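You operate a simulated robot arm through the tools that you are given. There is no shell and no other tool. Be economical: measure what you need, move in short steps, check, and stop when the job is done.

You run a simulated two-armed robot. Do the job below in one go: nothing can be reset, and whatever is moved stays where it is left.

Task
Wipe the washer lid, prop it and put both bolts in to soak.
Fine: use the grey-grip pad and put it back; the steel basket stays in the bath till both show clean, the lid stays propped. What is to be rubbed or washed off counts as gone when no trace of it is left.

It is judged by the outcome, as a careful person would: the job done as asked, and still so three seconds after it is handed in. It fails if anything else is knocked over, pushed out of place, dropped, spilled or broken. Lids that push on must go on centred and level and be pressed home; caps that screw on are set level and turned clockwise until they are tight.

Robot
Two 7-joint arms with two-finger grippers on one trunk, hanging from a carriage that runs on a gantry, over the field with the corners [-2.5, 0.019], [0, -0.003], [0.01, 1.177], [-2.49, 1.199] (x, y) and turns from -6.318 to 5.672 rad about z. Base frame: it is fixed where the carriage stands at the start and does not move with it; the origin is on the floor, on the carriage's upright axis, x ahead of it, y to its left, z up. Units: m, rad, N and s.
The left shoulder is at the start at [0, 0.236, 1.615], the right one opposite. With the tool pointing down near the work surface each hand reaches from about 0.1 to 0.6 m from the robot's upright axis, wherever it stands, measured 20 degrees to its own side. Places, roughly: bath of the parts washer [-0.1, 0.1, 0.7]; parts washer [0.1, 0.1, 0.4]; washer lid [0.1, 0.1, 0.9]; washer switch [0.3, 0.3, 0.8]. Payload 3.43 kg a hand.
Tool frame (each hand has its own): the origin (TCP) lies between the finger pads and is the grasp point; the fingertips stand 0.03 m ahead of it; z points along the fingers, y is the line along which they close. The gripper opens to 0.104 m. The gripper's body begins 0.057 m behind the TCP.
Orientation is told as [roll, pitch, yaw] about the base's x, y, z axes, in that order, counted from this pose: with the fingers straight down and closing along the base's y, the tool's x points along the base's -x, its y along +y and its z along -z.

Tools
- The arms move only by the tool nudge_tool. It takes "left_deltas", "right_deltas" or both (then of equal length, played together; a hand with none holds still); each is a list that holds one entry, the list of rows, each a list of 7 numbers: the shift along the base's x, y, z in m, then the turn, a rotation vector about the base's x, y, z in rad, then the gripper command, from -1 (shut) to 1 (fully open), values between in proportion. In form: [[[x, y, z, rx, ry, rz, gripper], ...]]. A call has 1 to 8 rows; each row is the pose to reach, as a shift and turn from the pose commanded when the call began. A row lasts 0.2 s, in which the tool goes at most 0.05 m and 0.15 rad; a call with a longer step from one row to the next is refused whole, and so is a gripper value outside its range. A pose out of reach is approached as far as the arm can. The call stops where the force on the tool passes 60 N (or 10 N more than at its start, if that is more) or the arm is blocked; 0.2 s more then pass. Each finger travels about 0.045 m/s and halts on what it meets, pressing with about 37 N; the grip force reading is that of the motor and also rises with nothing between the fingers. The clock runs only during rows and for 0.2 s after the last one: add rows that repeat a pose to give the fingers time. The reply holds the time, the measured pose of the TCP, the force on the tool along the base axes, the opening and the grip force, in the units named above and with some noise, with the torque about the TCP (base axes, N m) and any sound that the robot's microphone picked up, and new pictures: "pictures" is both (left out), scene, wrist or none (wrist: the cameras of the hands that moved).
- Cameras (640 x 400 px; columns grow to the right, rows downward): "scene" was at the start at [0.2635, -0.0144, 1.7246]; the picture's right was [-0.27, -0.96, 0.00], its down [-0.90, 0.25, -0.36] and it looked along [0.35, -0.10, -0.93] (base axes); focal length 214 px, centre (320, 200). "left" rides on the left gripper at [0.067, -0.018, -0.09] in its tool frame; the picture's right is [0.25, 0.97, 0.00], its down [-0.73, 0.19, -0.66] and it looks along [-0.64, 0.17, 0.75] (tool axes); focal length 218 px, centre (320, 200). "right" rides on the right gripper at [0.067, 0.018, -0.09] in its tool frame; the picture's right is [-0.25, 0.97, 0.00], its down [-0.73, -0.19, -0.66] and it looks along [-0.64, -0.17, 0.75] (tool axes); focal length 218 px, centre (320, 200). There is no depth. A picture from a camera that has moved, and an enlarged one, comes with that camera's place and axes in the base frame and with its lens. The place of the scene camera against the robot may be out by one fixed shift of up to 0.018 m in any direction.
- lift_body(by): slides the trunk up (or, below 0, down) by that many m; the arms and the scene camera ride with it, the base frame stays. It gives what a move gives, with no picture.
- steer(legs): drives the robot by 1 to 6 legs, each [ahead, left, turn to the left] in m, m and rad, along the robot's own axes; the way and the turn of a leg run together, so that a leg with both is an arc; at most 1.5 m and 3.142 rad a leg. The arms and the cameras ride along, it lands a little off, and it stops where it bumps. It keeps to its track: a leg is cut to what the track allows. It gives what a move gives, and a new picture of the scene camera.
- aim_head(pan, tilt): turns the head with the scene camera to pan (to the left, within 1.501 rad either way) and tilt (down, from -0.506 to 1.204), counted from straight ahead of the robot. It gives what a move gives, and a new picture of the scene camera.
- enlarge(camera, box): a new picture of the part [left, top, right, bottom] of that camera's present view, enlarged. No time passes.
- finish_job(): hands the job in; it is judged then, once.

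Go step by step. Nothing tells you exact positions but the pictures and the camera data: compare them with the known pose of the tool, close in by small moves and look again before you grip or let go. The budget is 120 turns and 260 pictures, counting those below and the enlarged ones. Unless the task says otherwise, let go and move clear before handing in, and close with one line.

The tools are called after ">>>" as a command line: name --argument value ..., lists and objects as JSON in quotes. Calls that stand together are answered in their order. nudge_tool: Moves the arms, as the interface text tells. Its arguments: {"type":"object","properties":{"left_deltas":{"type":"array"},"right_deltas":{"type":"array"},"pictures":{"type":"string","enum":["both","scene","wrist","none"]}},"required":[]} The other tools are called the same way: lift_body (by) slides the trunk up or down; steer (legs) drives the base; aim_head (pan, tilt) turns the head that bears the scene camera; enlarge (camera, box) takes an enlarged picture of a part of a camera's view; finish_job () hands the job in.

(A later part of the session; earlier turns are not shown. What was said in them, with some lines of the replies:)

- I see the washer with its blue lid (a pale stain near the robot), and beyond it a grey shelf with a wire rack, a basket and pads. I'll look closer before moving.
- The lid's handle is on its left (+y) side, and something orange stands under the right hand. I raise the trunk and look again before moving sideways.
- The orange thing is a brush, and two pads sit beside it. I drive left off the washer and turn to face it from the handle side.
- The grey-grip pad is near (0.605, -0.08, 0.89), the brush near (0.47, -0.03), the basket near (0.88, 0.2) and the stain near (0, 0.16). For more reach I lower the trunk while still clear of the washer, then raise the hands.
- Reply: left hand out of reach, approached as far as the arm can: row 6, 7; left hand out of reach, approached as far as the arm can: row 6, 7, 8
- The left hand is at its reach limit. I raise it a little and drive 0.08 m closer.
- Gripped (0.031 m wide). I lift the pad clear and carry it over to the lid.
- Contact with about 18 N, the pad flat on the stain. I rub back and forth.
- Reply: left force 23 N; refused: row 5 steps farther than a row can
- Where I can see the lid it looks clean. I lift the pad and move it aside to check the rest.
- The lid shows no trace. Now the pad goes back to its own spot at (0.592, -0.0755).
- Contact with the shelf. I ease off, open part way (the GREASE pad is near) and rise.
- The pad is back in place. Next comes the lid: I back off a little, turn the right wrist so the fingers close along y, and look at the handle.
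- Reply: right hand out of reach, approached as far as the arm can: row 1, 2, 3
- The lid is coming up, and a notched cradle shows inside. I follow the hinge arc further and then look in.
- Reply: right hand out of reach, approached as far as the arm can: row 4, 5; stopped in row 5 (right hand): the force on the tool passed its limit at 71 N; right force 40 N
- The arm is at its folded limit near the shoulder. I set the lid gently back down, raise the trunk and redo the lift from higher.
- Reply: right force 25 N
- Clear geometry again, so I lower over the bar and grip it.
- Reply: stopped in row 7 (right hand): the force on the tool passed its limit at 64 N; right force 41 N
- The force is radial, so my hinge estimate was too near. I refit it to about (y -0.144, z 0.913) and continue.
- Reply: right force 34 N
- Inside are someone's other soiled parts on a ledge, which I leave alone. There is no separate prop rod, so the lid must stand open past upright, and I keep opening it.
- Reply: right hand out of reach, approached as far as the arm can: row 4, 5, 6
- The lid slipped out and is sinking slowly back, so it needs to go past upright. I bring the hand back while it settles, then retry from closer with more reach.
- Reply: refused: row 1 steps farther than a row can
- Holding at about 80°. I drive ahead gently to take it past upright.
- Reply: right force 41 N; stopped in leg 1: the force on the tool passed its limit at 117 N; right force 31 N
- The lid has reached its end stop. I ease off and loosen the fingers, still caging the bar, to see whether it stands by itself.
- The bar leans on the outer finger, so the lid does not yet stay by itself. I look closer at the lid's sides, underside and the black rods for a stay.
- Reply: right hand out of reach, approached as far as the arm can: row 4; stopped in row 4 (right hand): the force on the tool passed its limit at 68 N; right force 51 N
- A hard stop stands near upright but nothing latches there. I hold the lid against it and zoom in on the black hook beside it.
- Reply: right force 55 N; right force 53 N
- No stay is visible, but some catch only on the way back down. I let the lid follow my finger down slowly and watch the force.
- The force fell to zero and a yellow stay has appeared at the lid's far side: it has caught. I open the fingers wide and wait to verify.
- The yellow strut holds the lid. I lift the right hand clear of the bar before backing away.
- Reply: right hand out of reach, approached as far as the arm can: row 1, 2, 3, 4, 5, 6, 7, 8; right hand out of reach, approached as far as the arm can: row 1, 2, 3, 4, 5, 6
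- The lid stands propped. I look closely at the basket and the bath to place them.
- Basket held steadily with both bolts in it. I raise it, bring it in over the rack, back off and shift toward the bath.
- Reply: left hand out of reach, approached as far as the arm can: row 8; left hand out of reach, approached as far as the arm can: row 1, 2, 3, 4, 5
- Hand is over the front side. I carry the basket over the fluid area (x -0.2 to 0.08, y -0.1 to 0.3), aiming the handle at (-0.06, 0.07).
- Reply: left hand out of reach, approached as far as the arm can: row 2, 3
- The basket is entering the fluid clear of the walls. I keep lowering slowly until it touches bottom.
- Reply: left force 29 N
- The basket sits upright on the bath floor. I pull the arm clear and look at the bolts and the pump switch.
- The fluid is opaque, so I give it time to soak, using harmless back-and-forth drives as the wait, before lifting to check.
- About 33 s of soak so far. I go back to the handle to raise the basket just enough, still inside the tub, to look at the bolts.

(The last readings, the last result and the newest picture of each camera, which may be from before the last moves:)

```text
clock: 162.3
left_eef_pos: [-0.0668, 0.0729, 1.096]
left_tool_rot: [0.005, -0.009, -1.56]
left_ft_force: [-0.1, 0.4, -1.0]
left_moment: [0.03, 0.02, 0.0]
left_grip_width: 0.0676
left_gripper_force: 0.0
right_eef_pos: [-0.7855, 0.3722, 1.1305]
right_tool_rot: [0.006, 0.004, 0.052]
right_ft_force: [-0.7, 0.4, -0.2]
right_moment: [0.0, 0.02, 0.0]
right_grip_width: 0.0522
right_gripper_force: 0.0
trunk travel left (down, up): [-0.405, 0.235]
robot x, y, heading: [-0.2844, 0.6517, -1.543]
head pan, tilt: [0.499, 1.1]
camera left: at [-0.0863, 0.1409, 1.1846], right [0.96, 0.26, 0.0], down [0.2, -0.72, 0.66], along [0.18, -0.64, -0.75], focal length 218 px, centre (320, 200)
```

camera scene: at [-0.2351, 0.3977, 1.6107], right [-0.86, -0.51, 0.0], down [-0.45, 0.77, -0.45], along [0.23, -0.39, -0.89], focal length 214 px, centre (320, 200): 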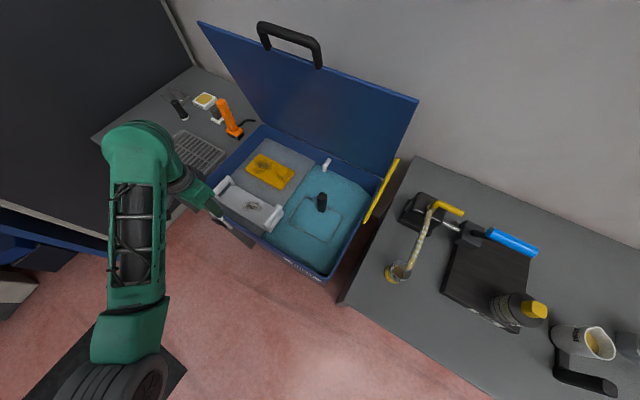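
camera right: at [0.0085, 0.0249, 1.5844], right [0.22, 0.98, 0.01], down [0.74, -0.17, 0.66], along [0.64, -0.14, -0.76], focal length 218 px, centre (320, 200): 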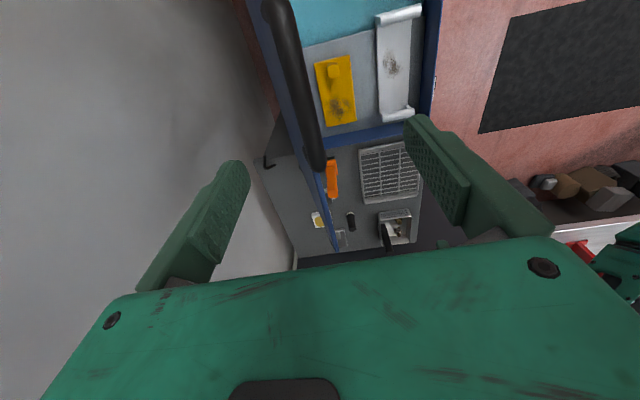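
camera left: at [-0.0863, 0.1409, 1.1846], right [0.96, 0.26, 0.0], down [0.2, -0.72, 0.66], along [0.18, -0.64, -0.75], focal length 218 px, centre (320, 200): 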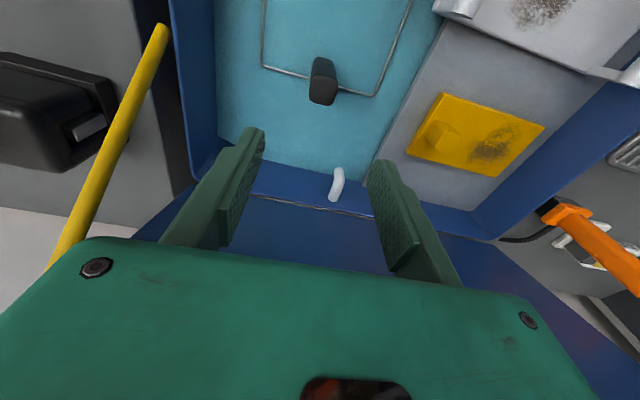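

>>> nudge_tool --left_deltas '[[[0.001, 0, -0.045, 0, 0, 0, 0.3], [0.001, 0, -0.09, 0, 0, 0, 0.3], [0.001, 0, -0.135, 0, 0, 0, 0.3], [0.001, 0, -0.175, 0, 0, 0, 0.3], [0.001, 0, -0.205, 0, 0, 0, 0.3], [0.001, 0, -0.224, 0, 0, 0, 0.3]]]' --pictures "wrist"

>>> nudge_tool --left_deltas '[[[0, 0, 0, 0, 0, 0, -1], [0, 0, 0, 0, 0, 0, -1], [0, 0, 0, 0, 0, 0, -1], [0, 0, 0, 0, 0, 0, -1], [0, 0, 0.02, 0, 0, 0, -1], [0, 0, 0.04, 0, 0, 0, -1], [0, 0, 0.065, 0, 0, 0, -1], [0, 0, 0.065, 0, 0, 0, -1]]]' --pictures "wrist"

>>> enlarge --camera "scene" --box '[270, 180, 360, 260]'

```text
clock: 163.7
left_eef_pos: [-0.0625, 0.0728, 0.8715]
left_tool_rot: [0.005, -0.006, -1.561]
left_ft_force: [-1.0, -0.7, -0.2]
left_moment: [-0.01, 0.02, 0.02]
left_grip_width: 0.0676
left_gripper_force: 0.0
right_eef_pos: [-0.7859, 0.371, 1.1311]
right_tool_rot: [0.005, 0.003, 0.051]
right_ft_force: [-0.9, 0.7, 0.8]
right_moment: [-0.02, -0.03, -0.01]
right_grip_width: 0.052
right_gripper_force: 0.0
trunk travel left (down, up): [-0.405, 0.235]
robot x, y, heading: [-0.2834, 0.6511, -1.535]
head pan, tilt: [0.499, 1.1]
camera left: at [-0.0825, 0.1408, 0.9604], right [0.96, 0.26, 0.0], down [0.19, -0.72, 0.66], along [0.18, -0.64, -0.75], focal length 218 px, centre (320, 200)
```

left: 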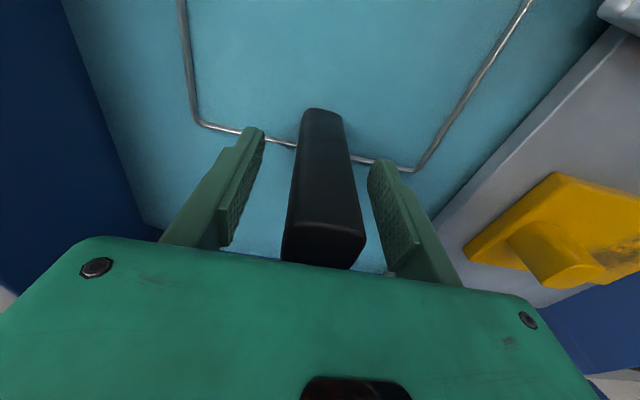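

```text
clock: 165.5
left_eef_pos: [-0.0661, 0.0728, 0.9369]
left_tool_rot: [0.005, -0.005, -1.561]
left_ft_force: [-0.4, 0.6, -3.7]
left_moment: [-0.2, -0.02, -0.01]
left_grip_width: 0.0314
left_gripper_force: 37.2
right_eef_pos: [-0.7854, 0.3722, 1.1317]
right_tool_rot: [0.007, 0.003, 0.051]
right_ft_force: [-0.4, -0.2, -0.2]
right_moment: [0.04, -0.01, 0.01]
right_grip_width: 0.0521
right_gripper_force: 0.0
trunk travel left (down, up): [-0.405, 0.235]
robot x, y, heading: [-0.2837, 0.6495, -1.537]
head pan, tilt: [0.499, 1.1]
camera left: at [-0.0841, 0.1404, 1.0252], right [0.96, 0.26, 0.0], down [0.2, -0.72, 0.66], along [0.18, -0.64, -0.75], focal length 218 px, centre (320, 200)
```

left: 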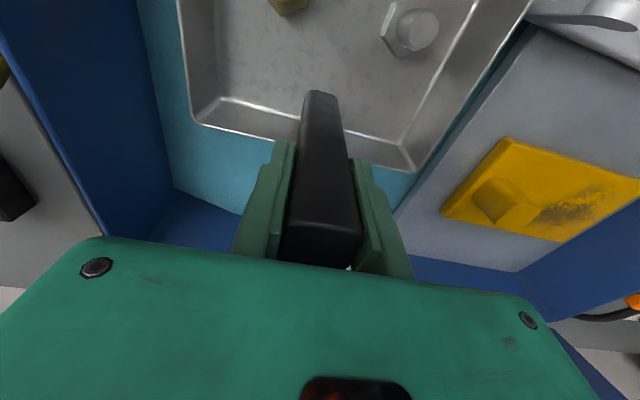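

```text
5.00 times, centred on (315, 220) of scene
camera zoom: at [-0.2352, 0.3981, 1.6105], right [-0.86, -0.51, 0.0], down [-0.45, 0.77, -0.45], along [0.23, -0.39, -0.89], focal length 1072 px, centre (345, 100)
```

zoom: 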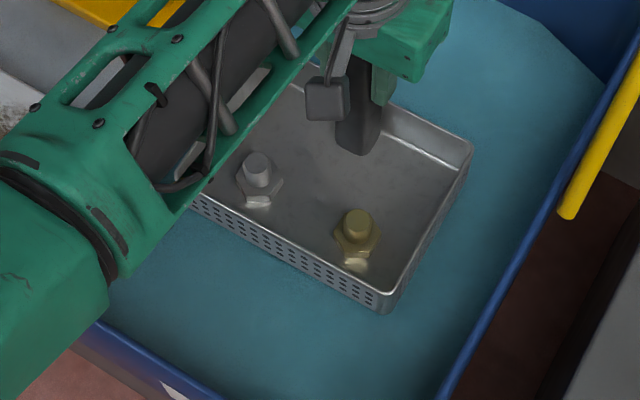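

Both bolts look much brighter. I check closely for any trace left.

>>> enlarge --camera "scene" --box '[300, 200, 330, 222]'

>>> enlarge --camera "left" --box '[250, 0, 450, 70]'

```text
16.00 times, centred on (315, 211) of scene
camera zoom: at [-0.2352, 0.3981, 1.6105], right [-0.86, -0.51, 0.0], down [-0.45, 0.77, -0.45], along [0.23, -0.39, -0.89], focal length 3432 px, centre (400, 24)
```

zoom: 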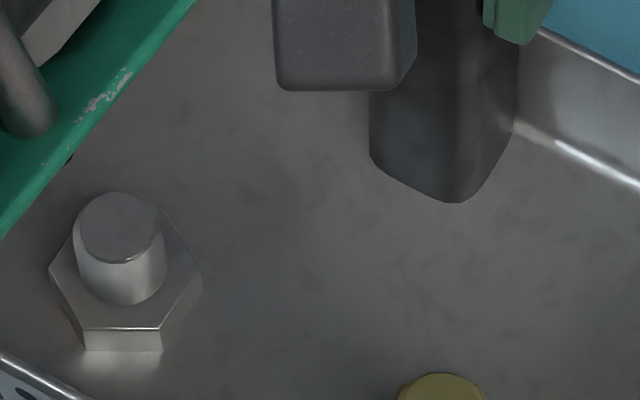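

```text
3.20 times, centred on (350, 35) of left
camera zoom: at [-0.0841, 0.1404, 1.0252], right [0.96, 0.26, 0.0], down [0.2, -0.72, 0.66], along [0.18, -0.64, -0.75], focal length 698 px, centre (224, 728)
```

zoom: 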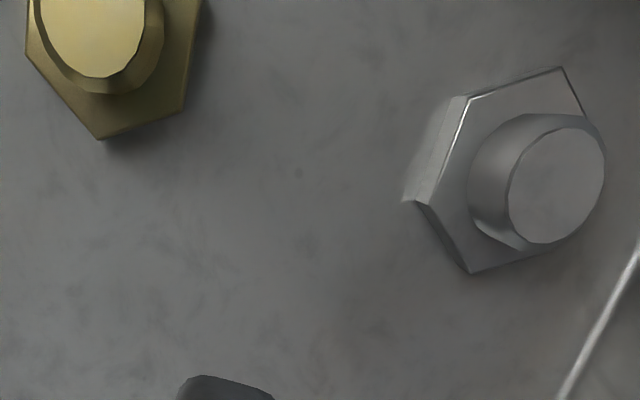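

>>> enlarge --camera "scene" --box '[306, 214, 336, 236]'

```text
16.00 times, centred on (321, 225) of scene
camera zoom: at [-0.2352, 0.3981, 1.6105], right [-0.86, -0.51, 0.0], down [-0.45, 0.77, -0.45], along [0.23, -0.39, -0.89], focal length 3432 px, centre (304, -200)
```

zoom: 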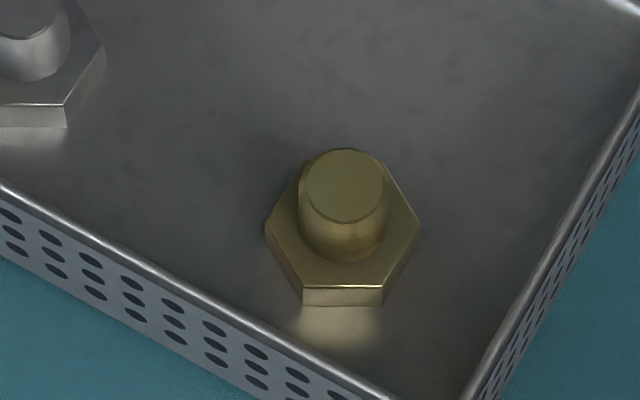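

Both bolts show clean. No other place was asked for, so I set the basket back down in the bath, let go and move clear.

>>> nudge_tool --left_deltas '[[[0, 0, -0.02, 0, 0, 0, -1], [0, 0, -0.04, 0, 0, 0, -1], [0, 0, -0.055, 0, 0, 0, -1], [0, 0, -0.063, 0, 0, 0, -1], [0, 0, -0.067, 0, 0, 0, -1], [0, 0, -0.069, 0, 0, 0, -1]]]' --pictures "none"

```text
clock: 166.9
left_eef_pos: [-0.0637, 0.0718, 0.8706]
left_tool_rot: [0.005, -0.012, -1.561]
left_ft_force: [1.9, 6.3, 19.2]
left_moment: [0.91, 1.72, -0.27]
left_grip_width: 0.0312
left_gripper_force: 37.6
right_eef_pos: [-0.7846, 0.3722, 1.1318]
right_tool_rot: [0.005, 0.003, 0.053]
right_ft_force: [-0.5, -0.3, -0.2]
right_moment: [0.03, -0.03, 0.02]
right_grip_width: 0.0522
right_gripper_force: 0.0
trunk travel left (down, up): [-0.405, 0.235]
robot x, y, heading: [-0.2818, 0.6497, -1.54]
head pan, tilt: [0.499, 1.1]
```

>>> nudge_tool --left_deltas '[[[0, 0, 0.003, 0, 0, 0, -1], [0, 0, 0.003, 0, 0, 0, 0.3], [0, 0, 0.003, 0, 0, 0, 0.3], [0, 0, 0.003, 0, 0, 0, 0.3], [0, 0, 0.04, 0, 0, 0, 0.3], [0, 0, 0.09, 0, 0, 0, 0.3], [0, 0, 0.14, 0, 0, 0, 0.3], [0, 0, 0.19, 0, 0, 0, 0.3]]]' --pictures "none"

>>> nudge_tool --left_deltas '[[[0, 0.02, 0.04, 0, 0, 0, 0.3], [0.01, 0.06, 0.05, 0, 0, 0, 0.3], [0.03, 0.1, 0.05, 0, 0, 0, 0.3], [0.05, 0.14, 0.05, 0, 0, 0, 0.3], [0.08, 0.17, 0.05, 0, 0, 0, 0.3], [0.11, 0.2, 0.05, 0, 0, 0, 0.3], [0.15, 0.22, 0.05, 0, 0, 0, 0.3]]]' --pictures "none"

>>> steer --legs '[[-0.35, 0, 0]]'

>>> aim_head --pan 0.35 --tilt 0.8

>>> enlarge --camera "scene" --box '[180, 100, 500, 300]'

```text
clock: 168.7
left_eef_pos: [-0.067, 0.0717, 1.0559]
left_tool_rot: [0.005, -0.005, -1.56]
left_ft_force: [-0.1, -0.7, 0.6]
left_moment: [0.0, 0.02, 0.0]
left_grip_width: 0.0675
left_gripper_force: 0.2
right_eef_pos: [-0.7861, 0.3734, 1.1305]
right_tool_rot: [0.005, 0.003, 0.052]
right_ft_force: [-0.7, 0.0, 0.2]
right_moment: [0.03, 0.02, 0.03]
right_grip_width: 0.0518
right_gripper_force: 0.1
trunk travel left (down, up): [-0.405, 0.235]
robot x, y, heading: [-0.2777, 0.6524, -1.54]
head pan, tilt: [0.499, 1.1]
```

```text
clock: 170.3
left_eef_pos: [0.0858, 0.2902, 1.1058]
left_tool_rot: [0.006, -0.007, -1.561]
left_ft_force: [0.4, -0.6, 0.6]
left_moment: [-0.01, -0.01, -0.03]
left_grip_width: 0.0677
left_gripper_force: 0.1
right_eef_pos: [-0.7846, 0.3736, 1.1301]
right_tool_rot: [0.005, 0.003, 0.053]
right_ft_force: [0.0, 0.2, 0.4]
right_moment: [-0.01, -0.01, -0.02]
right_grip_width: 0.052
right_gripper_force: 0.1
trunk travel left (down, up): [-0.405, 0.235]
robot x, y, heading: [-0.2797, 0.6545, -1.542]
head pan, tilt: [0.499, 1.1]
```

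```text
clock: 172.6
left_eef_pos: [0.0748, 0.6343, 1.1068]
left_tool_rot: [0.005, -0.008, -1.559]
left_ft_force: [0.7, 0.5, 0.0]
left_moment: [-0.04, 0.0, 0.03]
left_grip_width: 0.0677
left_gripper_force: 0.0
right_eef_pos: [-0.7958, 0.717, 1.1319]
right_tool_rot: [0.006, 0.003, 0.054]
right_ft_force: [0.2, 0.0, -0.4]
right_moment: [0.0, 0.02, -0.01]
right_grip_width: 0.0518
right_gripper_force: 0.1
trunk travel left (down, up): [-0.405, 0.235]
robot x, y, heading: [-0.2953, 1.0003, -1.542]
head pan, tilt: [0.499, 1.1]
camera scene: at [-0.2458, 0.7426, 1.6105], right [-0.86, -0.51, 0.0], down [-0.45, 0.77, -0.45], along [0.23, -0.39, -0.89], focal length 214 px, centre (320, 200)
```

scene: 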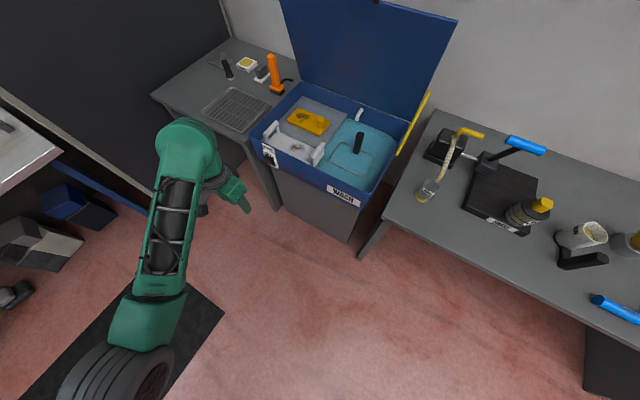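

```text
clock: 173.4
left_eef_pos: [0.0749, 0.6343, 1.1058]
left_tool_rot: [0.006, -0.006, -1.561]
left_ft_force: [-0.4, 0.9, 0.7]
left_moment: [0.01, 0.01, -0.01]
left_grip_width: 0.0676
left_gripper_force: 0.0
right_eef_pos: [-0.7951, 0.7174, 1.1315]
right_tool_rot: [0.006, 0.004, 0.051]
right_ft_force: [-0.3, 0.4, 0.1]
right_moment: [0.01, -0.03, 0.02]
right_grip_width: 0.0521
right_gripper_force: 0.0
trunk travel left (down, up): [-0.405, 0.235]
robot x, y, heading: [-0.2937, 0.9951, -1.54]
head pan, tilt: [0.351, 0.799]
camera scene: at [-0.2476, 0.7221, 1.6323], right [-0.93, -0.37, 0.0], down [-0.27, 0.67, -0.7], along [0.26, -0.65, -0.72], focal length 214 px, centre (320, 200)
```

scene: 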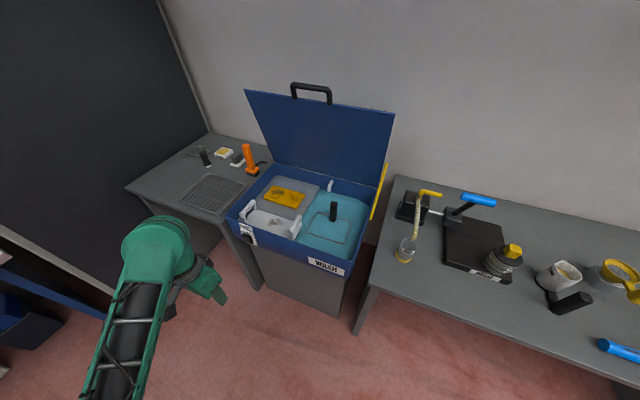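

```text
2.00 times, centred on (340, 200) of scene
camera zoom: at [-0.2476, 0.7221, 1.6323], right [-0.93, -0.37, 0.0], down [-0.27, 0.67, -0.7], along [0.26, -0.65, -0.72], focal length 429 px, centre (280, 200)
```

zoom: 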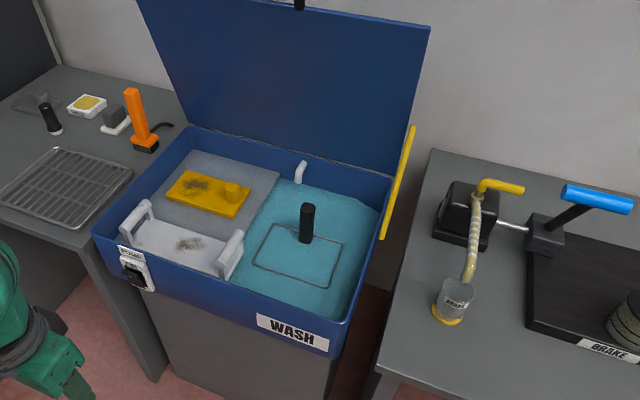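

All is in order: the lid is clean and propped on its stay, the pad is back, the basket is standing in the bath and everything else is undisturbed. I hand it in.

>>> finish_job

```text
The job is handed in.
```

I wiped the washer lid with the grey-grip pad until no trace was left, put the pad back in its place, and propped the lid open on its stay. Both bolts soaked until they showed clean; I left them in the steel basket, sitting in the bath.
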